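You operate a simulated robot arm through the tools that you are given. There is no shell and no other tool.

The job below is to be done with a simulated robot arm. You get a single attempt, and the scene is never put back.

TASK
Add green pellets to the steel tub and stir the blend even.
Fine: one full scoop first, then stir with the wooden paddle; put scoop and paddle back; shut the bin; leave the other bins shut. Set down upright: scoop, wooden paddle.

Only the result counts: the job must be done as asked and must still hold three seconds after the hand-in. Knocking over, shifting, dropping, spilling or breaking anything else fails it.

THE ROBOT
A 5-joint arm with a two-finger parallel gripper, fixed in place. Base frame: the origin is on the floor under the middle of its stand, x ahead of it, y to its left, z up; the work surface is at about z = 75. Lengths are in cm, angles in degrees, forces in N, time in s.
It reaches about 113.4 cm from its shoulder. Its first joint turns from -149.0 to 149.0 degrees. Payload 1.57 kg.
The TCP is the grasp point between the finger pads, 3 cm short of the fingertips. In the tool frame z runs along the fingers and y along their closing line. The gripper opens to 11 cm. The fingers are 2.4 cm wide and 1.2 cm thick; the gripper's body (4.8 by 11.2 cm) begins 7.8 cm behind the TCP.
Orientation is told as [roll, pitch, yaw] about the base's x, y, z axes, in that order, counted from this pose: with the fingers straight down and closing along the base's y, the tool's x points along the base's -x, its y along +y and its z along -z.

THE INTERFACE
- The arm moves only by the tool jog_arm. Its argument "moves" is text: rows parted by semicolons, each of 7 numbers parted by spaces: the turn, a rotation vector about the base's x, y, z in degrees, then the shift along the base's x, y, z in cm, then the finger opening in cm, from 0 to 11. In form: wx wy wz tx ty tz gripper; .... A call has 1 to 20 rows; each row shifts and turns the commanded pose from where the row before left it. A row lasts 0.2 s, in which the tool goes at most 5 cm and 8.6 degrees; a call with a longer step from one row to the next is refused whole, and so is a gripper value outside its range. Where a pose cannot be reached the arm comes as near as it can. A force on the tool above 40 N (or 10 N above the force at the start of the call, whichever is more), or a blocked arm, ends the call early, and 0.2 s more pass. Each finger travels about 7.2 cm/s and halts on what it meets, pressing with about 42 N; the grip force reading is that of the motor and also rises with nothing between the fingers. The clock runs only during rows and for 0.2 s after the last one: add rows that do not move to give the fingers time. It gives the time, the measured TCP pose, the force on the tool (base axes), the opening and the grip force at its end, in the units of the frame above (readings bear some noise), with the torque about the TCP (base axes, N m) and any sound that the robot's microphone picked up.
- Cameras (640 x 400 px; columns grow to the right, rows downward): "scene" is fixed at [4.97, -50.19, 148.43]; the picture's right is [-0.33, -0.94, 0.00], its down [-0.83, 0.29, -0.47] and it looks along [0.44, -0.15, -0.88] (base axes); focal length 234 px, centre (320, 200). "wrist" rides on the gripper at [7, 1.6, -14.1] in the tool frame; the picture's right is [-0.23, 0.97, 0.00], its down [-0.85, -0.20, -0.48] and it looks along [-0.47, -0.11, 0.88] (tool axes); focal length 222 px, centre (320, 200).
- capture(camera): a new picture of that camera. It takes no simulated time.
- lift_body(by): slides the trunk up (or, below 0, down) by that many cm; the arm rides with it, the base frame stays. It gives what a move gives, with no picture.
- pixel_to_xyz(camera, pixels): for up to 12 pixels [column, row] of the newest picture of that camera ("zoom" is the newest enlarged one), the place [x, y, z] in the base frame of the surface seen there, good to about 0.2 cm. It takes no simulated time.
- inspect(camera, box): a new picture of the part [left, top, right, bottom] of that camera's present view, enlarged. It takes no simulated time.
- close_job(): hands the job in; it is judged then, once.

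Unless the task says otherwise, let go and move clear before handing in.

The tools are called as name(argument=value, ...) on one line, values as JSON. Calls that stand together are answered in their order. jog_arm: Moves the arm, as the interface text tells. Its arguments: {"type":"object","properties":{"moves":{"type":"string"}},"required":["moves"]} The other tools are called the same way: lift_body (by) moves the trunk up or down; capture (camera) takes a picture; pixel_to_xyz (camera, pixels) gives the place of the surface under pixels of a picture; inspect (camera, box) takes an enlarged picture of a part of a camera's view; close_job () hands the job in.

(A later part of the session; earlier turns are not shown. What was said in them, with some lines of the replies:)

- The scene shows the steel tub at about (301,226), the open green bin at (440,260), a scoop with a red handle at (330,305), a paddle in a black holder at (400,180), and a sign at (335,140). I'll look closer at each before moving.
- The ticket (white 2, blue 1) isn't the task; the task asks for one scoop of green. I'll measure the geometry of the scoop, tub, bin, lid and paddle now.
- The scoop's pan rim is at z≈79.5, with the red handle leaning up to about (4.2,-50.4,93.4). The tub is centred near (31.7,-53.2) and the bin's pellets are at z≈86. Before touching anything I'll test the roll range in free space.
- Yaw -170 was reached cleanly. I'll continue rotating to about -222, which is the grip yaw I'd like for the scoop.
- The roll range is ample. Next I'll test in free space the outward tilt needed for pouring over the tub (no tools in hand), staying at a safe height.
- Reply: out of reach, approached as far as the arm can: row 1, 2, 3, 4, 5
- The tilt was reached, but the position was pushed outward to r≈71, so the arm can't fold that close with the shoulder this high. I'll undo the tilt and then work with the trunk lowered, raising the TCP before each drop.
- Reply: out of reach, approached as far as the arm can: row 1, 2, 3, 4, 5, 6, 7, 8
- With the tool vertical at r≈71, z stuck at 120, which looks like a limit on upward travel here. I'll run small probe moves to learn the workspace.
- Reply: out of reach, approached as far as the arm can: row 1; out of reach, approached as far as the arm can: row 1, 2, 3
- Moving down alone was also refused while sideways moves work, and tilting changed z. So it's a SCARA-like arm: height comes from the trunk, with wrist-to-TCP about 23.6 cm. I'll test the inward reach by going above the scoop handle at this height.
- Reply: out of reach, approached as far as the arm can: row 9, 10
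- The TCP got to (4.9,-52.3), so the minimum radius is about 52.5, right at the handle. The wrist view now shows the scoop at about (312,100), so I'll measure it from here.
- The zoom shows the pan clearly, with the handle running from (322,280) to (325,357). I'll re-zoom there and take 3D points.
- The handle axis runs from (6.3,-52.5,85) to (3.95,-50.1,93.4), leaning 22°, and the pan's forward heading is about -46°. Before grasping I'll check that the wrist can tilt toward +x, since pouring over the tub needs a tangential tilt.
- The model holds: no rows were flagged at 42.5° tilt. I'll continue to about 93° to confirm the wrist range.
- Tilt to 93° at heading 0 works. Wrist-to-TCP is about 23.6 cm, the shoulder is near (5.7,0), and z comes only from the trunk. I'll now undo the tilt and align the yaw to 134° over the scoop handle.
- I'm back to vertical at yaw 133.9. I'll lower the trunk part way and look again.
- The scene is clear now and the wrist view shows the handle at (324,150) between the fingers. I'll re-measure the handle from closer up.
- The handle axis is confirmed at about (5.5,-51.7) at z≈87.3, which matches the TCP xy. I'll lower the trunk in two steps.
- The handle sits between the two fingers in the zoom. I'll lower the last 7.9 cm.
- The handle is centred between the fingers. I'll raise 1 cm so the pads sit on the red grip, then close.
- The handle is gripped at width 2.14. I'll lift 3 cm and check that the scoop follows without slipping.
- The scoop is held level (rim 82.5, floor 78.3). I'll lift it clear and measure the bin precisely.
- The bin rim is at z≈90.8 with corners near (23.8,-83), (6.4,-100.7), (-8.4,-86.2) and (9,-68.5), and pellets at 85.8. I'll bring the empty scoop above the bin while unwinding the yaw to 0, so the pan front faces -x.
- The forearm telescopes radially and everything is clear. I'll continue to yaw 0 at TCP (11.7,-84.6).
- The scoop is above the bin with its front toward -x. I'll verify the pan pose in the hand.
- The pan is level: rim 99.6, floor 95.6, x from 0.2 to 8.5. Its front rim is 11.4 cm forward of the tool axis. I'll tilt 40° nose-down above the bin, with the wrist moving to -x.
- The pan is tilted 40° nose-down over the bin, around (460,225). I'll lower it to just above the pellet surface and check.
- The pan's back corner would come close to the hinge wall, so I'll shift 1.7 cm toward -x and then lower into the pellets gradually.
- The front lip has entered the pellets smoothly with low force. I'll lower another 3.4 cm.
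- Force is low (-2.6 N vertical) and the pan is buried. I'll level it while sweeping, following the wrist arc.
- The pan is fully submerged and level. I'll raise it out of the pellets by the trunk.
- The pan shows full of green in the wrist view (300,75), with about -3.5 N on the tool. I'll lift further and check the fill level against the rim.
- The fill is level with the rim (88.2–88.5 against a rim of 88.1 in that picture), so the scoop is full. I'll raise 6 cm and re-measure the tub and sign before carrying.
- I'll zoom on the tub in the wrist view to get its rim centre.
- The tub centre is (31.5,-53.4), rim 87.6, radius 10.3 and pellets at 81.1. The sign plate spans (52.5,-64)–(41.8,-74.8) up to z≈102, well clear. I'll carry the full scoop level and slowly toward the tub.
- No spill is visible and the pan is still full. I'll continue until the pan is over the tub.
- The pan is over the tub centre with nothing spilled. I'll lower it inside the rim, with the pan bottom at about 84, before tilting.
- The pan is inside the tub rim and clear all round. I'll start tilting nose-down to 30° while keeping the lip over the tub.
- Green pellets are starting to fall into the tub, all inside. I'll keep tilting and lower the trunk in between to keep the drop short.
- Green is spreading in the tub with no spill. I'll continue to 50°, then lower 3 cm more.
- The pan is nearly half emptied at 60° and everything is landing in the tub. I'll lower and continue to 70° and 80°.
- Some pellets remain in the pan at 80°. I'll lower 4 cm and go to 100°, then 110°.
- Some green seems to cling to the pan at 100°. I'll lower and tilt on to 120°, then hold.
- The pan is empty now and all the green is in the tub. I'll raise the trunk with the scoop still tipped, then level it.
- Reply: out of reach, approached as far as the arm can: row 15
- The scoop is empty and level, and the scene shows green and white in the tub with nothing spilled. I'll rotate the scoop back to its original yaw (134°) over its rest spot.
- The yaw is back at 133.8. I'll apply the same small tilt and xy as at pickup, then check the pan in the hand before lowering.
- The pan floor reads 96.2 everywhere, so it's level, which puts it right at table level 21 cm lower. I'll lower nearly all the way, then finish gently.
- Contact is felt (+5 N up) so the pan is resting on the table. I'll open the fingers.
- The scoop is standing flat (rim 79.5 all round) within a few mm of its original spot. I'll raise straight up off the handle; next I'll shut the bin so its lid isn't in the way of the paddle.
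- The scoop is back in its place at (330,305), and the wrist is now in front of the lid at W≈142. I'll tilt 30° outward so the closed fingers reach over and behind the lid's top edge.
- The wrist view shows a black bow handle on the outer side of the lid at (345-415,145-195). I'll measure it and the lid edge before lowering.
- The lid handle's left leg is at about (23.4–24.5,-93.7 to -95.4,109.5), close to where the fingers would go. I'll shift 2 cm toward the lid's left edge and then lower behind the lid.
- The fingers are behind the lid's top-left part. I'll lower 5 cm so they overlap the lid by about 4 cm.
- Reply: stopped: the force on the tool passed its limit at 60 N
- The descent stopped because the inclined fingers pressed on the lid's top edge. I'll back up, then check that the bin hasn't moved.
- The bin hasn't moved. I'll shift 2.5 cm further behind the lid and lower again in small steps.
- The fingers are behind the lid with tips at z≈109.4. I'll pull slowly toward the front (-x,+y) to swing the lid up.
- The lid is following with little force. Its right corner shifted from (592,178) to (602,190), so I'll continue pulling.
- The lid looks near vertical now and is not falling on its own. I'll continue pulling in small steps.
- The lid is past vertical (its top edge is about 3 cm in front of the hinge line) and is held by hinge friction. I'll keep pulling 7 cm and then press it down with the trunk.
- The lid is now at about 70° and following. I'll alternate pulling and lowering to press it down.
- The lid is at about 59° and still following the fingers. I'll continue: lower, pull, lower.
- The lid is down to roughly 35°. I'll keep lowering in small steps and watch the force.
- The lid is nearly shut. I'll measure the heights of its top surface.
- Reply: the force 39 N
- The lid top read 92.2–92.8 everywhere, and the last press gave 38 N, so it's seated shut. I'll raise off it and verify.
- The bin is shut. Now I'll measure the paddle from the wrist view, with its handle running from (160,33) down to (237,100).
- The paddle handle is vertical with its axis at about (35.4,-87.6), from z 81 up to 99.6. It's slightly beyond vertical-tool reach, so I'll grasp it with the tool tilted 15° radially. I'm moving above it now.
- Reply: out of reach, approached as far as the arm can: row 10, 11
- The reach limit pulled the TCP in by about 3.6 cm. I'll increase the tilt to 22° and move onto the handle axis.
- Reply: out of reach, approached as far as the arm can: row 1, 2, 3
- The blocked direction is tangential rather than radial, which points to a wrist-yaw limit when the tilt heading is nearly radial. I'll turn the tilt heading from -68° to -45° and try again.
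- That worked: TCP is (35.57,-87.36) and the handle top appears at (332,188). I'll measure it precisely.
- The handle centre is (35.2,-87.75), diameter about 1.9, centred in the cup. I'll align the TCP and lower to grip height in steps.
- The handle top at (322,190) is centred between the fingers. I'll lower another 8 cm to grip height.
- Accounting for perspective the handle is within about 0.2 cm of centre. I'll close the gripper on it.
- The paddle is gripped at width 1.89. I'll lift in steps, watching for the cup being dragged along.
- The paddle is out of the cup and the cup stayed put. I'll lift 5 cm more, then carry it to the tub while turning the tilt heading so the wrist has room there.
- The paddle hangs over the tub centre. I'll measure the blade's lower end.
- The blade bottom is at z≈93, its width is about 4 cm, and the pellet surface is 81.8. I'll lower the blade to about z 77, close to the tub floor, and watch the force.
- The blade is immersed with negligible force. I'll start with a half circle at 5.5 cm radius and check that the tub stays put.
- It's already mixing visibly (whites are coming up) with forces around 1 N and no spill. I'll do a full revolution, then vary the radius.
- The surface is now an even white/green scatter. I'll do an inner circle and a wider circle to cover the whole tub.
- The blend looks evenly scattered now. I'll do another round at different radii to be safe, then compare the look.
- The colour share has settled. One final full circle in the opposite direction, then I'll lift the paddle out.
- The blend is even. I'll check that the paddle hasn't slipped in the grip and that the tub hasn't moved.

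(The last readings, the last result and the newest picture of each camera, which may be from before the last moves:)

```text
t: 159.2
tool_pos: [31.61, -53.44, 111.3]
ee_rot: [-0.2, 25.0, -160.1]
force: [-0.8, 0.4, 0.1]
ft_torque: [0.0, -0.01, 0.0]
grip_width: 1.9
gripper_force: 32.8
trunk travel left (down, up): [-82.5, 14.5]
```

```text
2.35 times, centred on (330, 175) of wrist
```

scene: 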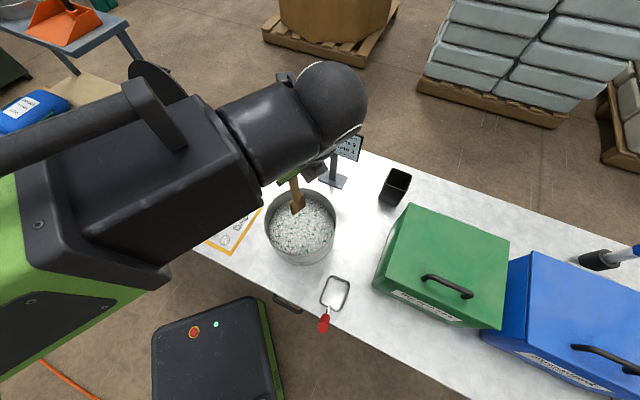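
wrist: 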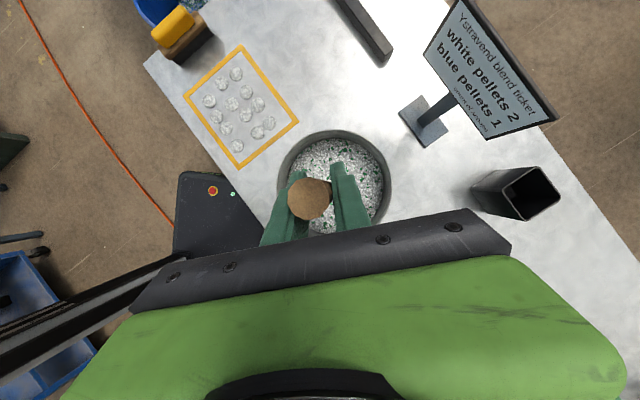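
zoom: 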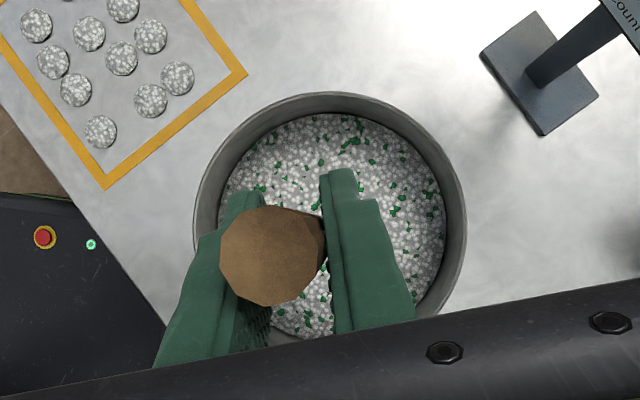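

The tub is unmoved and the paddle is still vertical in the grip. I'll carry it back to its cup along the reverse path.

jog_arm(moves="0 0 0 -0.19 -2.3 0 0;0 0 0 -0.19 -2.3 0 0;0 0 0 -0.19 -2.3 0 0;0 0 0 -0.19 -2.3 0 0;0 0 0 -0.19 -2.3 0 0;0 0 0 -0.19 -2.3 0 0;0 0 0 -0.19 -2.3 0 0;0 0 -3 -0.19 -2.3 0 0;0 0 -8 0.65 -1.975 0 0;0 0 -8 0.65 -1.975 0 0;0 0 -8 0.65 -1.975 0 0;0 0 -8 0.65 -1.975 0 0;0 0 -8 0.65 -1.975 0 0;0 0 -8 0.65 -1.975 0 0;0 0 -8 0.65 -1.975 0 0;0 0 -8 0.6 -2.1 0 0;0 0 0 0 0 0 0")

capture(camera="wrist")

inspect(camera="scene", box=[280, 80, 520, 260])

```text
t: 162.8
tool_pos: [34.96, -87.87, 111.4]
ee_rot: [-0.3, 25.1, 132.9]
force: [1.2, 0.7, -0.7]
ft_torque: [-0.03, 0.02, 0.01]
grip_width: 1.86
gripper_force: 33.3
trunk travel left (down, up): [-82.5, 14.5]
```

```text
taken
```

wrist: 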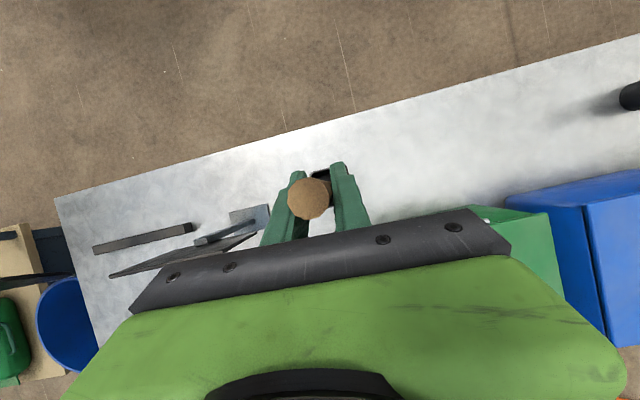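

```text
2.22 times, centred on (400, 170) of scene
```

zoom: 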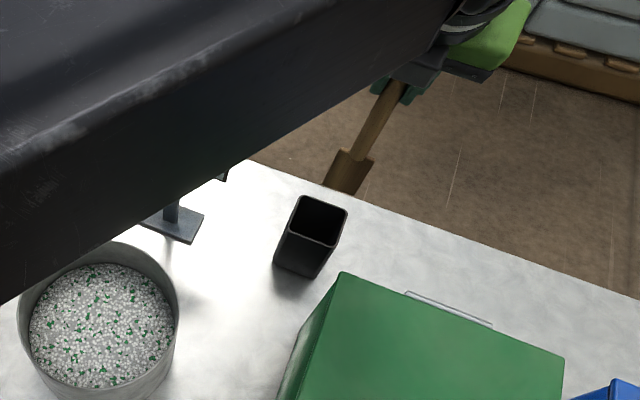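

I'll fine-align to (35.2,-87.8), and check the blade and cup positions before lowering.

jog_arm(moves="0 0 0 0.22 0.06 0 0;0 0 0 0 0 0 0;0 0 0 0 0 0 0")

inspect(camera="scene", box=[370, 110, 450, 220])

```text
t: 163.6
tool_pos: [35.32, -87.76, 111.35]
ee_rot: [-0.3, 24.9, 133.0]
force: [-0.1, 0.7, -0.7]
ft_torque: [-0.01, 0.02, -0.02]
grip_width: 1.9
gripper_force: 33.0
trunk travel left (down, up): [-82.5, 14.5]
```

```text
3.64 times, centred on (410, 165) of scene
```

zoom: 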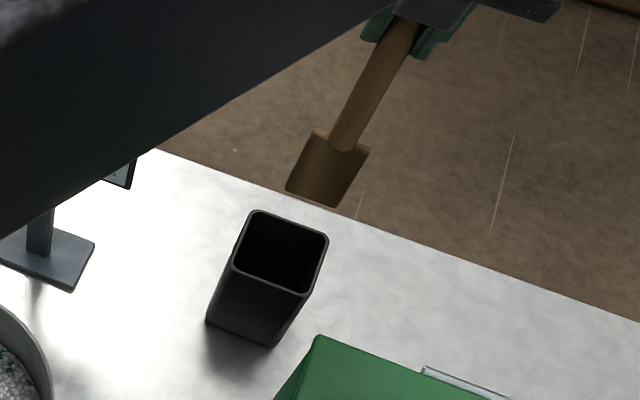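

pixel_to_xyz(camera="zoom", pixels=[[288, 190], [335, 203], [316, 135], [366, 150], [312, 196], [375, 90], [350, 135], [252, 212], [326, 236], [303, 294], [233, 268]])

```text
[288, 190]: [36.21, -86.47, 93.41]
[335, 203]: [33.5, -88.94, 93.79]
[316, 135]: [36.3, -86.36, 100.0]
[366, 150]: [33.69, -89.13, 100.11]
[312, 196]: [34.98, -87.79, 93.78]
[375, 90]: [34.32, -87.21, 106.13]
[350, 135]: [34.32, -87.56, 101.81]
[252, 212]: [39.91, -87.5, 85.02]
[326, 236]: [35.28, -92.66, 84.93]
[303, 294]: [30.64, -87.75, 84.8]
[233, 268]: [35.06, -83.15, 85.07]
```

The blade, from (36.2,-86.4) to (33.5,-89.0), is centred over the cup centre (35.2,-87.8). I'll lower it in steps.

lift_body(by=-9)

inspect(camera="scene", box=[370, 110, 450, 220])

lift_body(by=-7.5)

inspect(camera="scene", box=[370, 110, 450, 220])

```text
t: 164.9
tool_pos: [35.34, -87.81, 102.3]
ee_rot: [-0.2, 25.0, 133.0]
force: [0.3, -0.5, -0.6]
ft_torque: [-0.02, 0.01, 0.01]
grip_width: 1.88
gripper_force: 32.9
trunk travel left (down, up): [-73.5, 23.5]
```

```text
3.64 times, centred on (410, 165) of scene
```

zoom: 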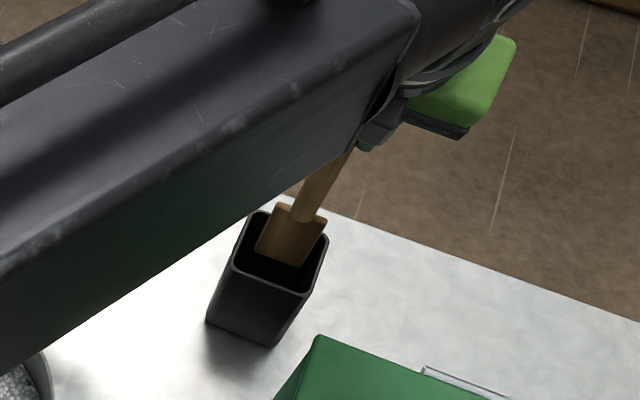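

```text
t: 166.0
tool_pos: [35.39, -87.76, 94.76]
ee_rot: [-0.2, 25.1, 133.0]
force: [-0.3, 0.0, -1.7]
ft_torque: [0.01, -0.02, 0.03]
grip_width: 1.9
gripper_force: 33.3
trunk travel left (down, up): [-66.0, 31.0]
```

```text
3.64 times, centred on (410, 165) of scene
```

zoom: 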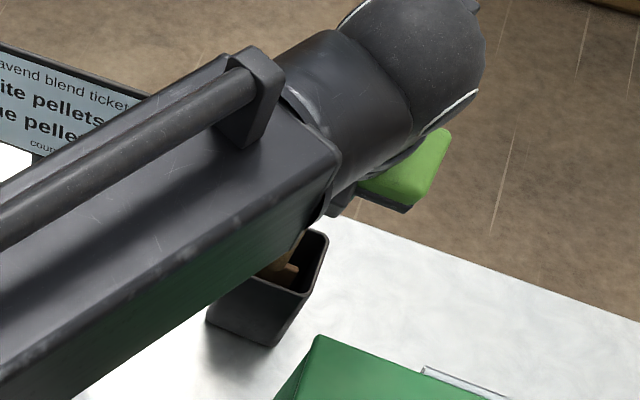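

The blade is inside the cup with no side force. I'll lower the last centimetre gently until it seats.

lift_body(by=-0.7)

lift_body(by=-0.35)

```text
t: 166.6
tool_pos: [35.24, -87.83, 94.32]
ee_rot: [-0.2, 25.0, 133.1]
force: [0.0, -0.2, -0.7]
ft_torque: [0.0, 0.0, 0.01]
grip_width: 1.89
gripper_force: 33.4
trunk travel left (down, up): [-65.3, 31.7]
```

```text
t: 167.1
tool_pos: [35.24, -87.69, 93.92]
ee_rot: [-0.3, 25.1, 133.0]
force: [0.2, -0.9, 7.3]
ft_torque: [-0.19, 0.0, 0.03]
grip_width: 1.9
gripper_force: 33.0
trunk travel left (down, up): [-64.9, 32.1]
```

It's seated (+7 N). I'll open the fingers slowly.

jog_arm(moves="0 0 0 0 0 0 2.0;0 0 0 0 0 0 2.3;0 0 0 0 0 0 2.8;0 0 0 0 0 0 3.6;0 0 0 0 0 0 5;0 0 0 0 0 0 5;0 0 0 0 0 0 5;0 0 0 0 0 0 5")

inspect(camera="wrist", box=[200, 100, 440, 260])

```text
t: 168.9
tool_pos: [35.27, -87.7, 93.82]
ee_rot: [-0.1, 25.0, 133.0]
force: [-0.4, -1.3, -0.7]
ft_torque: [0.0, -0.01, 0.01]
grip_width: 5.02
gripper_force: 0.0
trunk travel left (down, up): [-64.9, 32.1]
```

```text
2.50 times, centred on (320, 180) of wrist
```

zoom: 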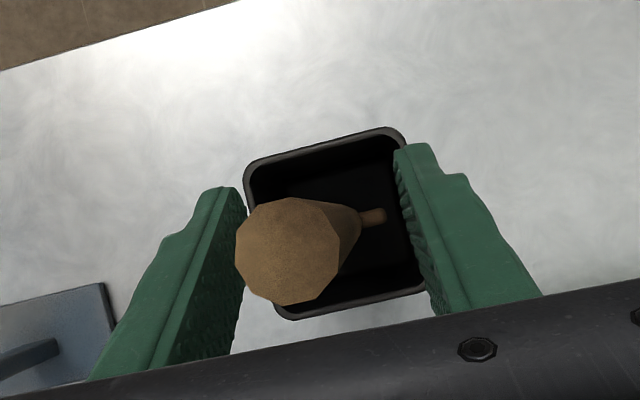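

The paddle stands on its own just as before. I'll raise straight up clear of it.

lift_body(by=18)

capture(camera="wrist")

pixel_to_xyz(camera="wrist", pixels=[[332, 188], [335, 186], [328, 190]])

```text
t: 170.9
tool_pos: [35.28, -87.77, 111.88]
ee_rot: [-0.3, 25.0, 133.0]
force: [-0.6, -1.0, -0.3]
ft_torque: [-0.03, -0.02, -0.02]
grip_width: 5.02
gripper_force: 0.1
trunk travel left (down, up): [-82.9, 14.1]
```

```text
taken
```

wrist: 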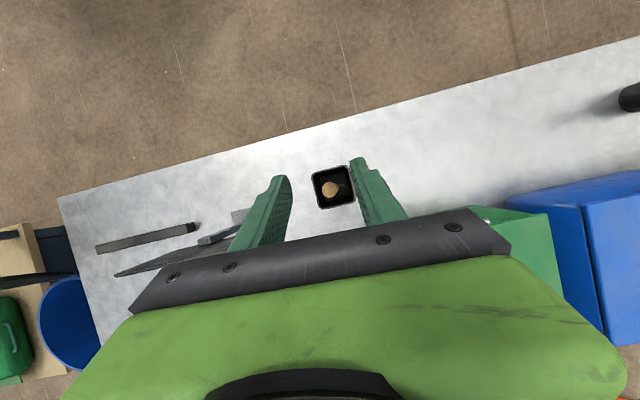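

```text
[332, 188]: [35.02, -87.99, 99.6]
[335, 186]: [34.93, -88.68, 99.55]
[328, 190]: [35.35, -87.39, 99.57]
```

The paddle is back upright in the cup with its top at (35.1,-87.9,99.6). I'll retract the arm, level the tool and move clear to inspect everything.

lift_body(by=9)

jog_arm(moves="6.09 5.68 0 -2.18 2.34 -1.22 5;6.09 5.68 0 -2.28 2.45 -0.741 5;6.09 5.68 0 -2.33 2.5 -0.25 5;0 0 0 0.3 3 0 5;0 0 0 0.3 3 0 5;0 0 0 0.3 3 0 5;0 0 0 0.3 3 0 5;0 0 0 0.3 3 0 5;0 0 0 0.3 3 0 5;0 0 0 0.3 3 0 5;0 0 0 0.3 3 0 5;0 0 0 0.5 3 0 5;0 0 0 0.5 2 0 5;0 0 0 0 0 0 5")

capture(camera="scene")

capture(camera="wrist")

```text
t: 172.1
tool_pos: [35.26, -87.84, 120.84]
ee_rot: [-0.2, 25.0, 133.0]
force: [-0.2, 0.0, 0.2]
ft_torque: [0.0, -0.02, -0.01]
grip_width: 5.01
gripper_force: 0.0
trunk travel left (down, up): [-91.9, 5.1]
```

```text
t: 175.1
tool_pos: [32.08, -51.57, 118.63]
ee_rot: [-0.1, 0.0, 133.0]
force: [-0.1, 0.5, -0.2]
ft_torque: [0.0, 0.0, -0.04]
grip_width: 5.02
gripper_force: 0.0
trunk travel left (down, up): [-91.9, 5.1]
```

```text
taken
```

scene: 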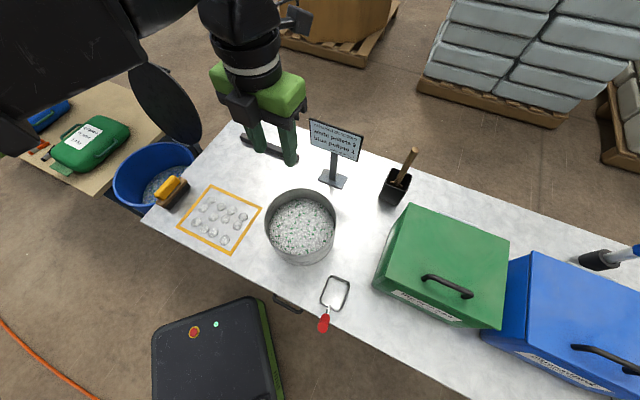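

```text
taken
```

wrist: 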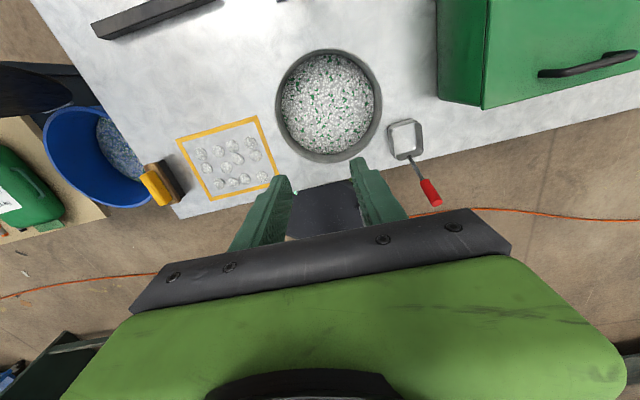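

Everything appears in place. I'll inspect closely for stray pellets, the lid, the scoop and the blend.

inspect(camera="scene", box=[250, 170, 410, 350])

inspect(camera="scene", box=[360, 130, 530, 340])

pixel_to_xyz(camera="zoom", pixels=[[240, 160], [320, 180], [420, 220], [400, 300], [330, 330], [200, 270], [300, 250], [200, 240]])

inspect(camera="wrist", box=[250, 30, 410, 180])

```text
2.22 times, centred on (330, 260) of scene
```

zoom: 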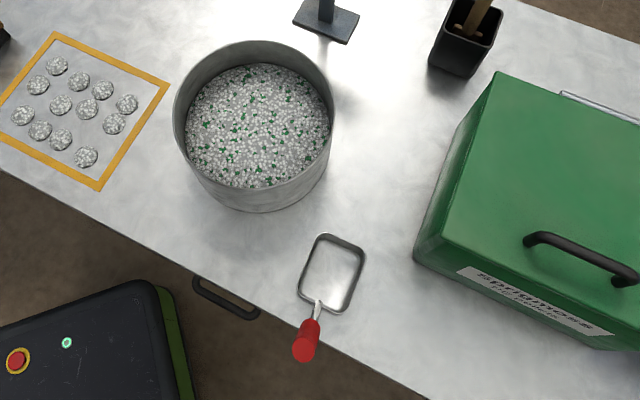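

```text
1.90 times, centred on (445, 235) of scene
```

zoom: 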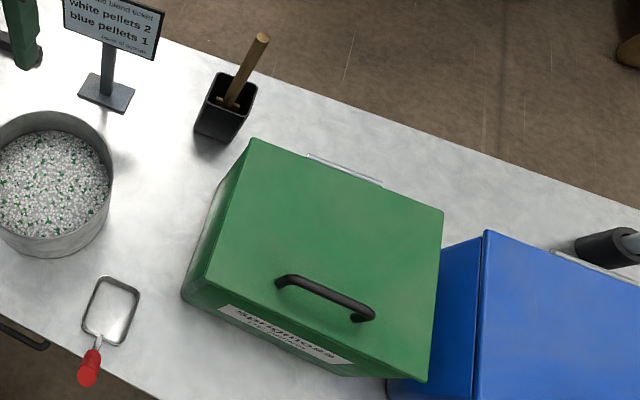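

```text
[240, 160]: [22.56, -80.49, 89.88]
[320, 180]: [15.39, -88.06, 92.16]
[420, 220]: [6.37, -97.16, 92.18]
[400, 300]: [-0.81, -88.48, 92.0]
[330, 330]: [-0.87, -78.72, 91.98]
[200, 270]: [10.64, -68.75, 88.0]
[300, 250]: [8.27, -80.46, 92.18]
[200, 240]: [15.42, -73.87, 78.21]
```

```text
2.67 times, centred on (330, 105) of wrist
```

zoom: 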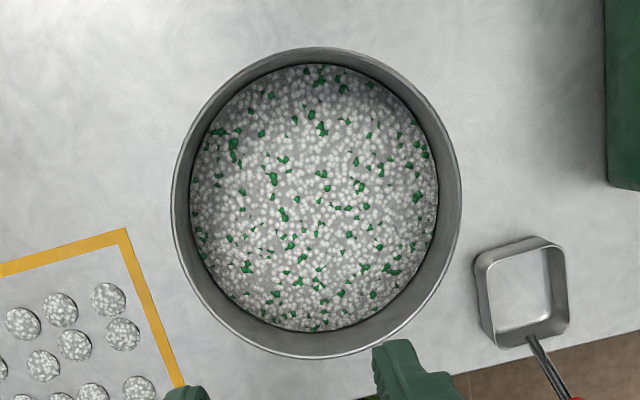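

All the checks pass, so I'm handing the job in:
- **Bin:** the lid is flat at z≈92.1 everywhere, so it's shut. The other bins are untouched.
- **Scoop and paddle:** both are upright in their places.
- **Blend:** it looks evenly scattered, with no stray pellets on the table.
- **Arm:** it's clear, with nothing in hand.

close_job()

```text
The job is handed in.
```

I put one full scoop of green pellets into the steel tub and stirred it with the wooden paddle until the green looked evenly scattered. The job is handed in; no verdict has come back yet.

- **Scoop:** it's back in its original spot, standing flat and empty.
- **Paddle:** it's upright in its cup, centred as before.
- **Green bin:** the lid is fully closed. I shut it before stirring so it would be out of the way of the paddle.
- **Other bins:** I didn't touch them.
- **Spills and shifts:** I saw no stray pellets. The tub and the green bin measured in the same place as before.

While reaching behind the green bin's lid, the fingers pressed down hard on its top edge and the arm stopped at its force limit. The bin had not moved and the lid closed normally afterwards.
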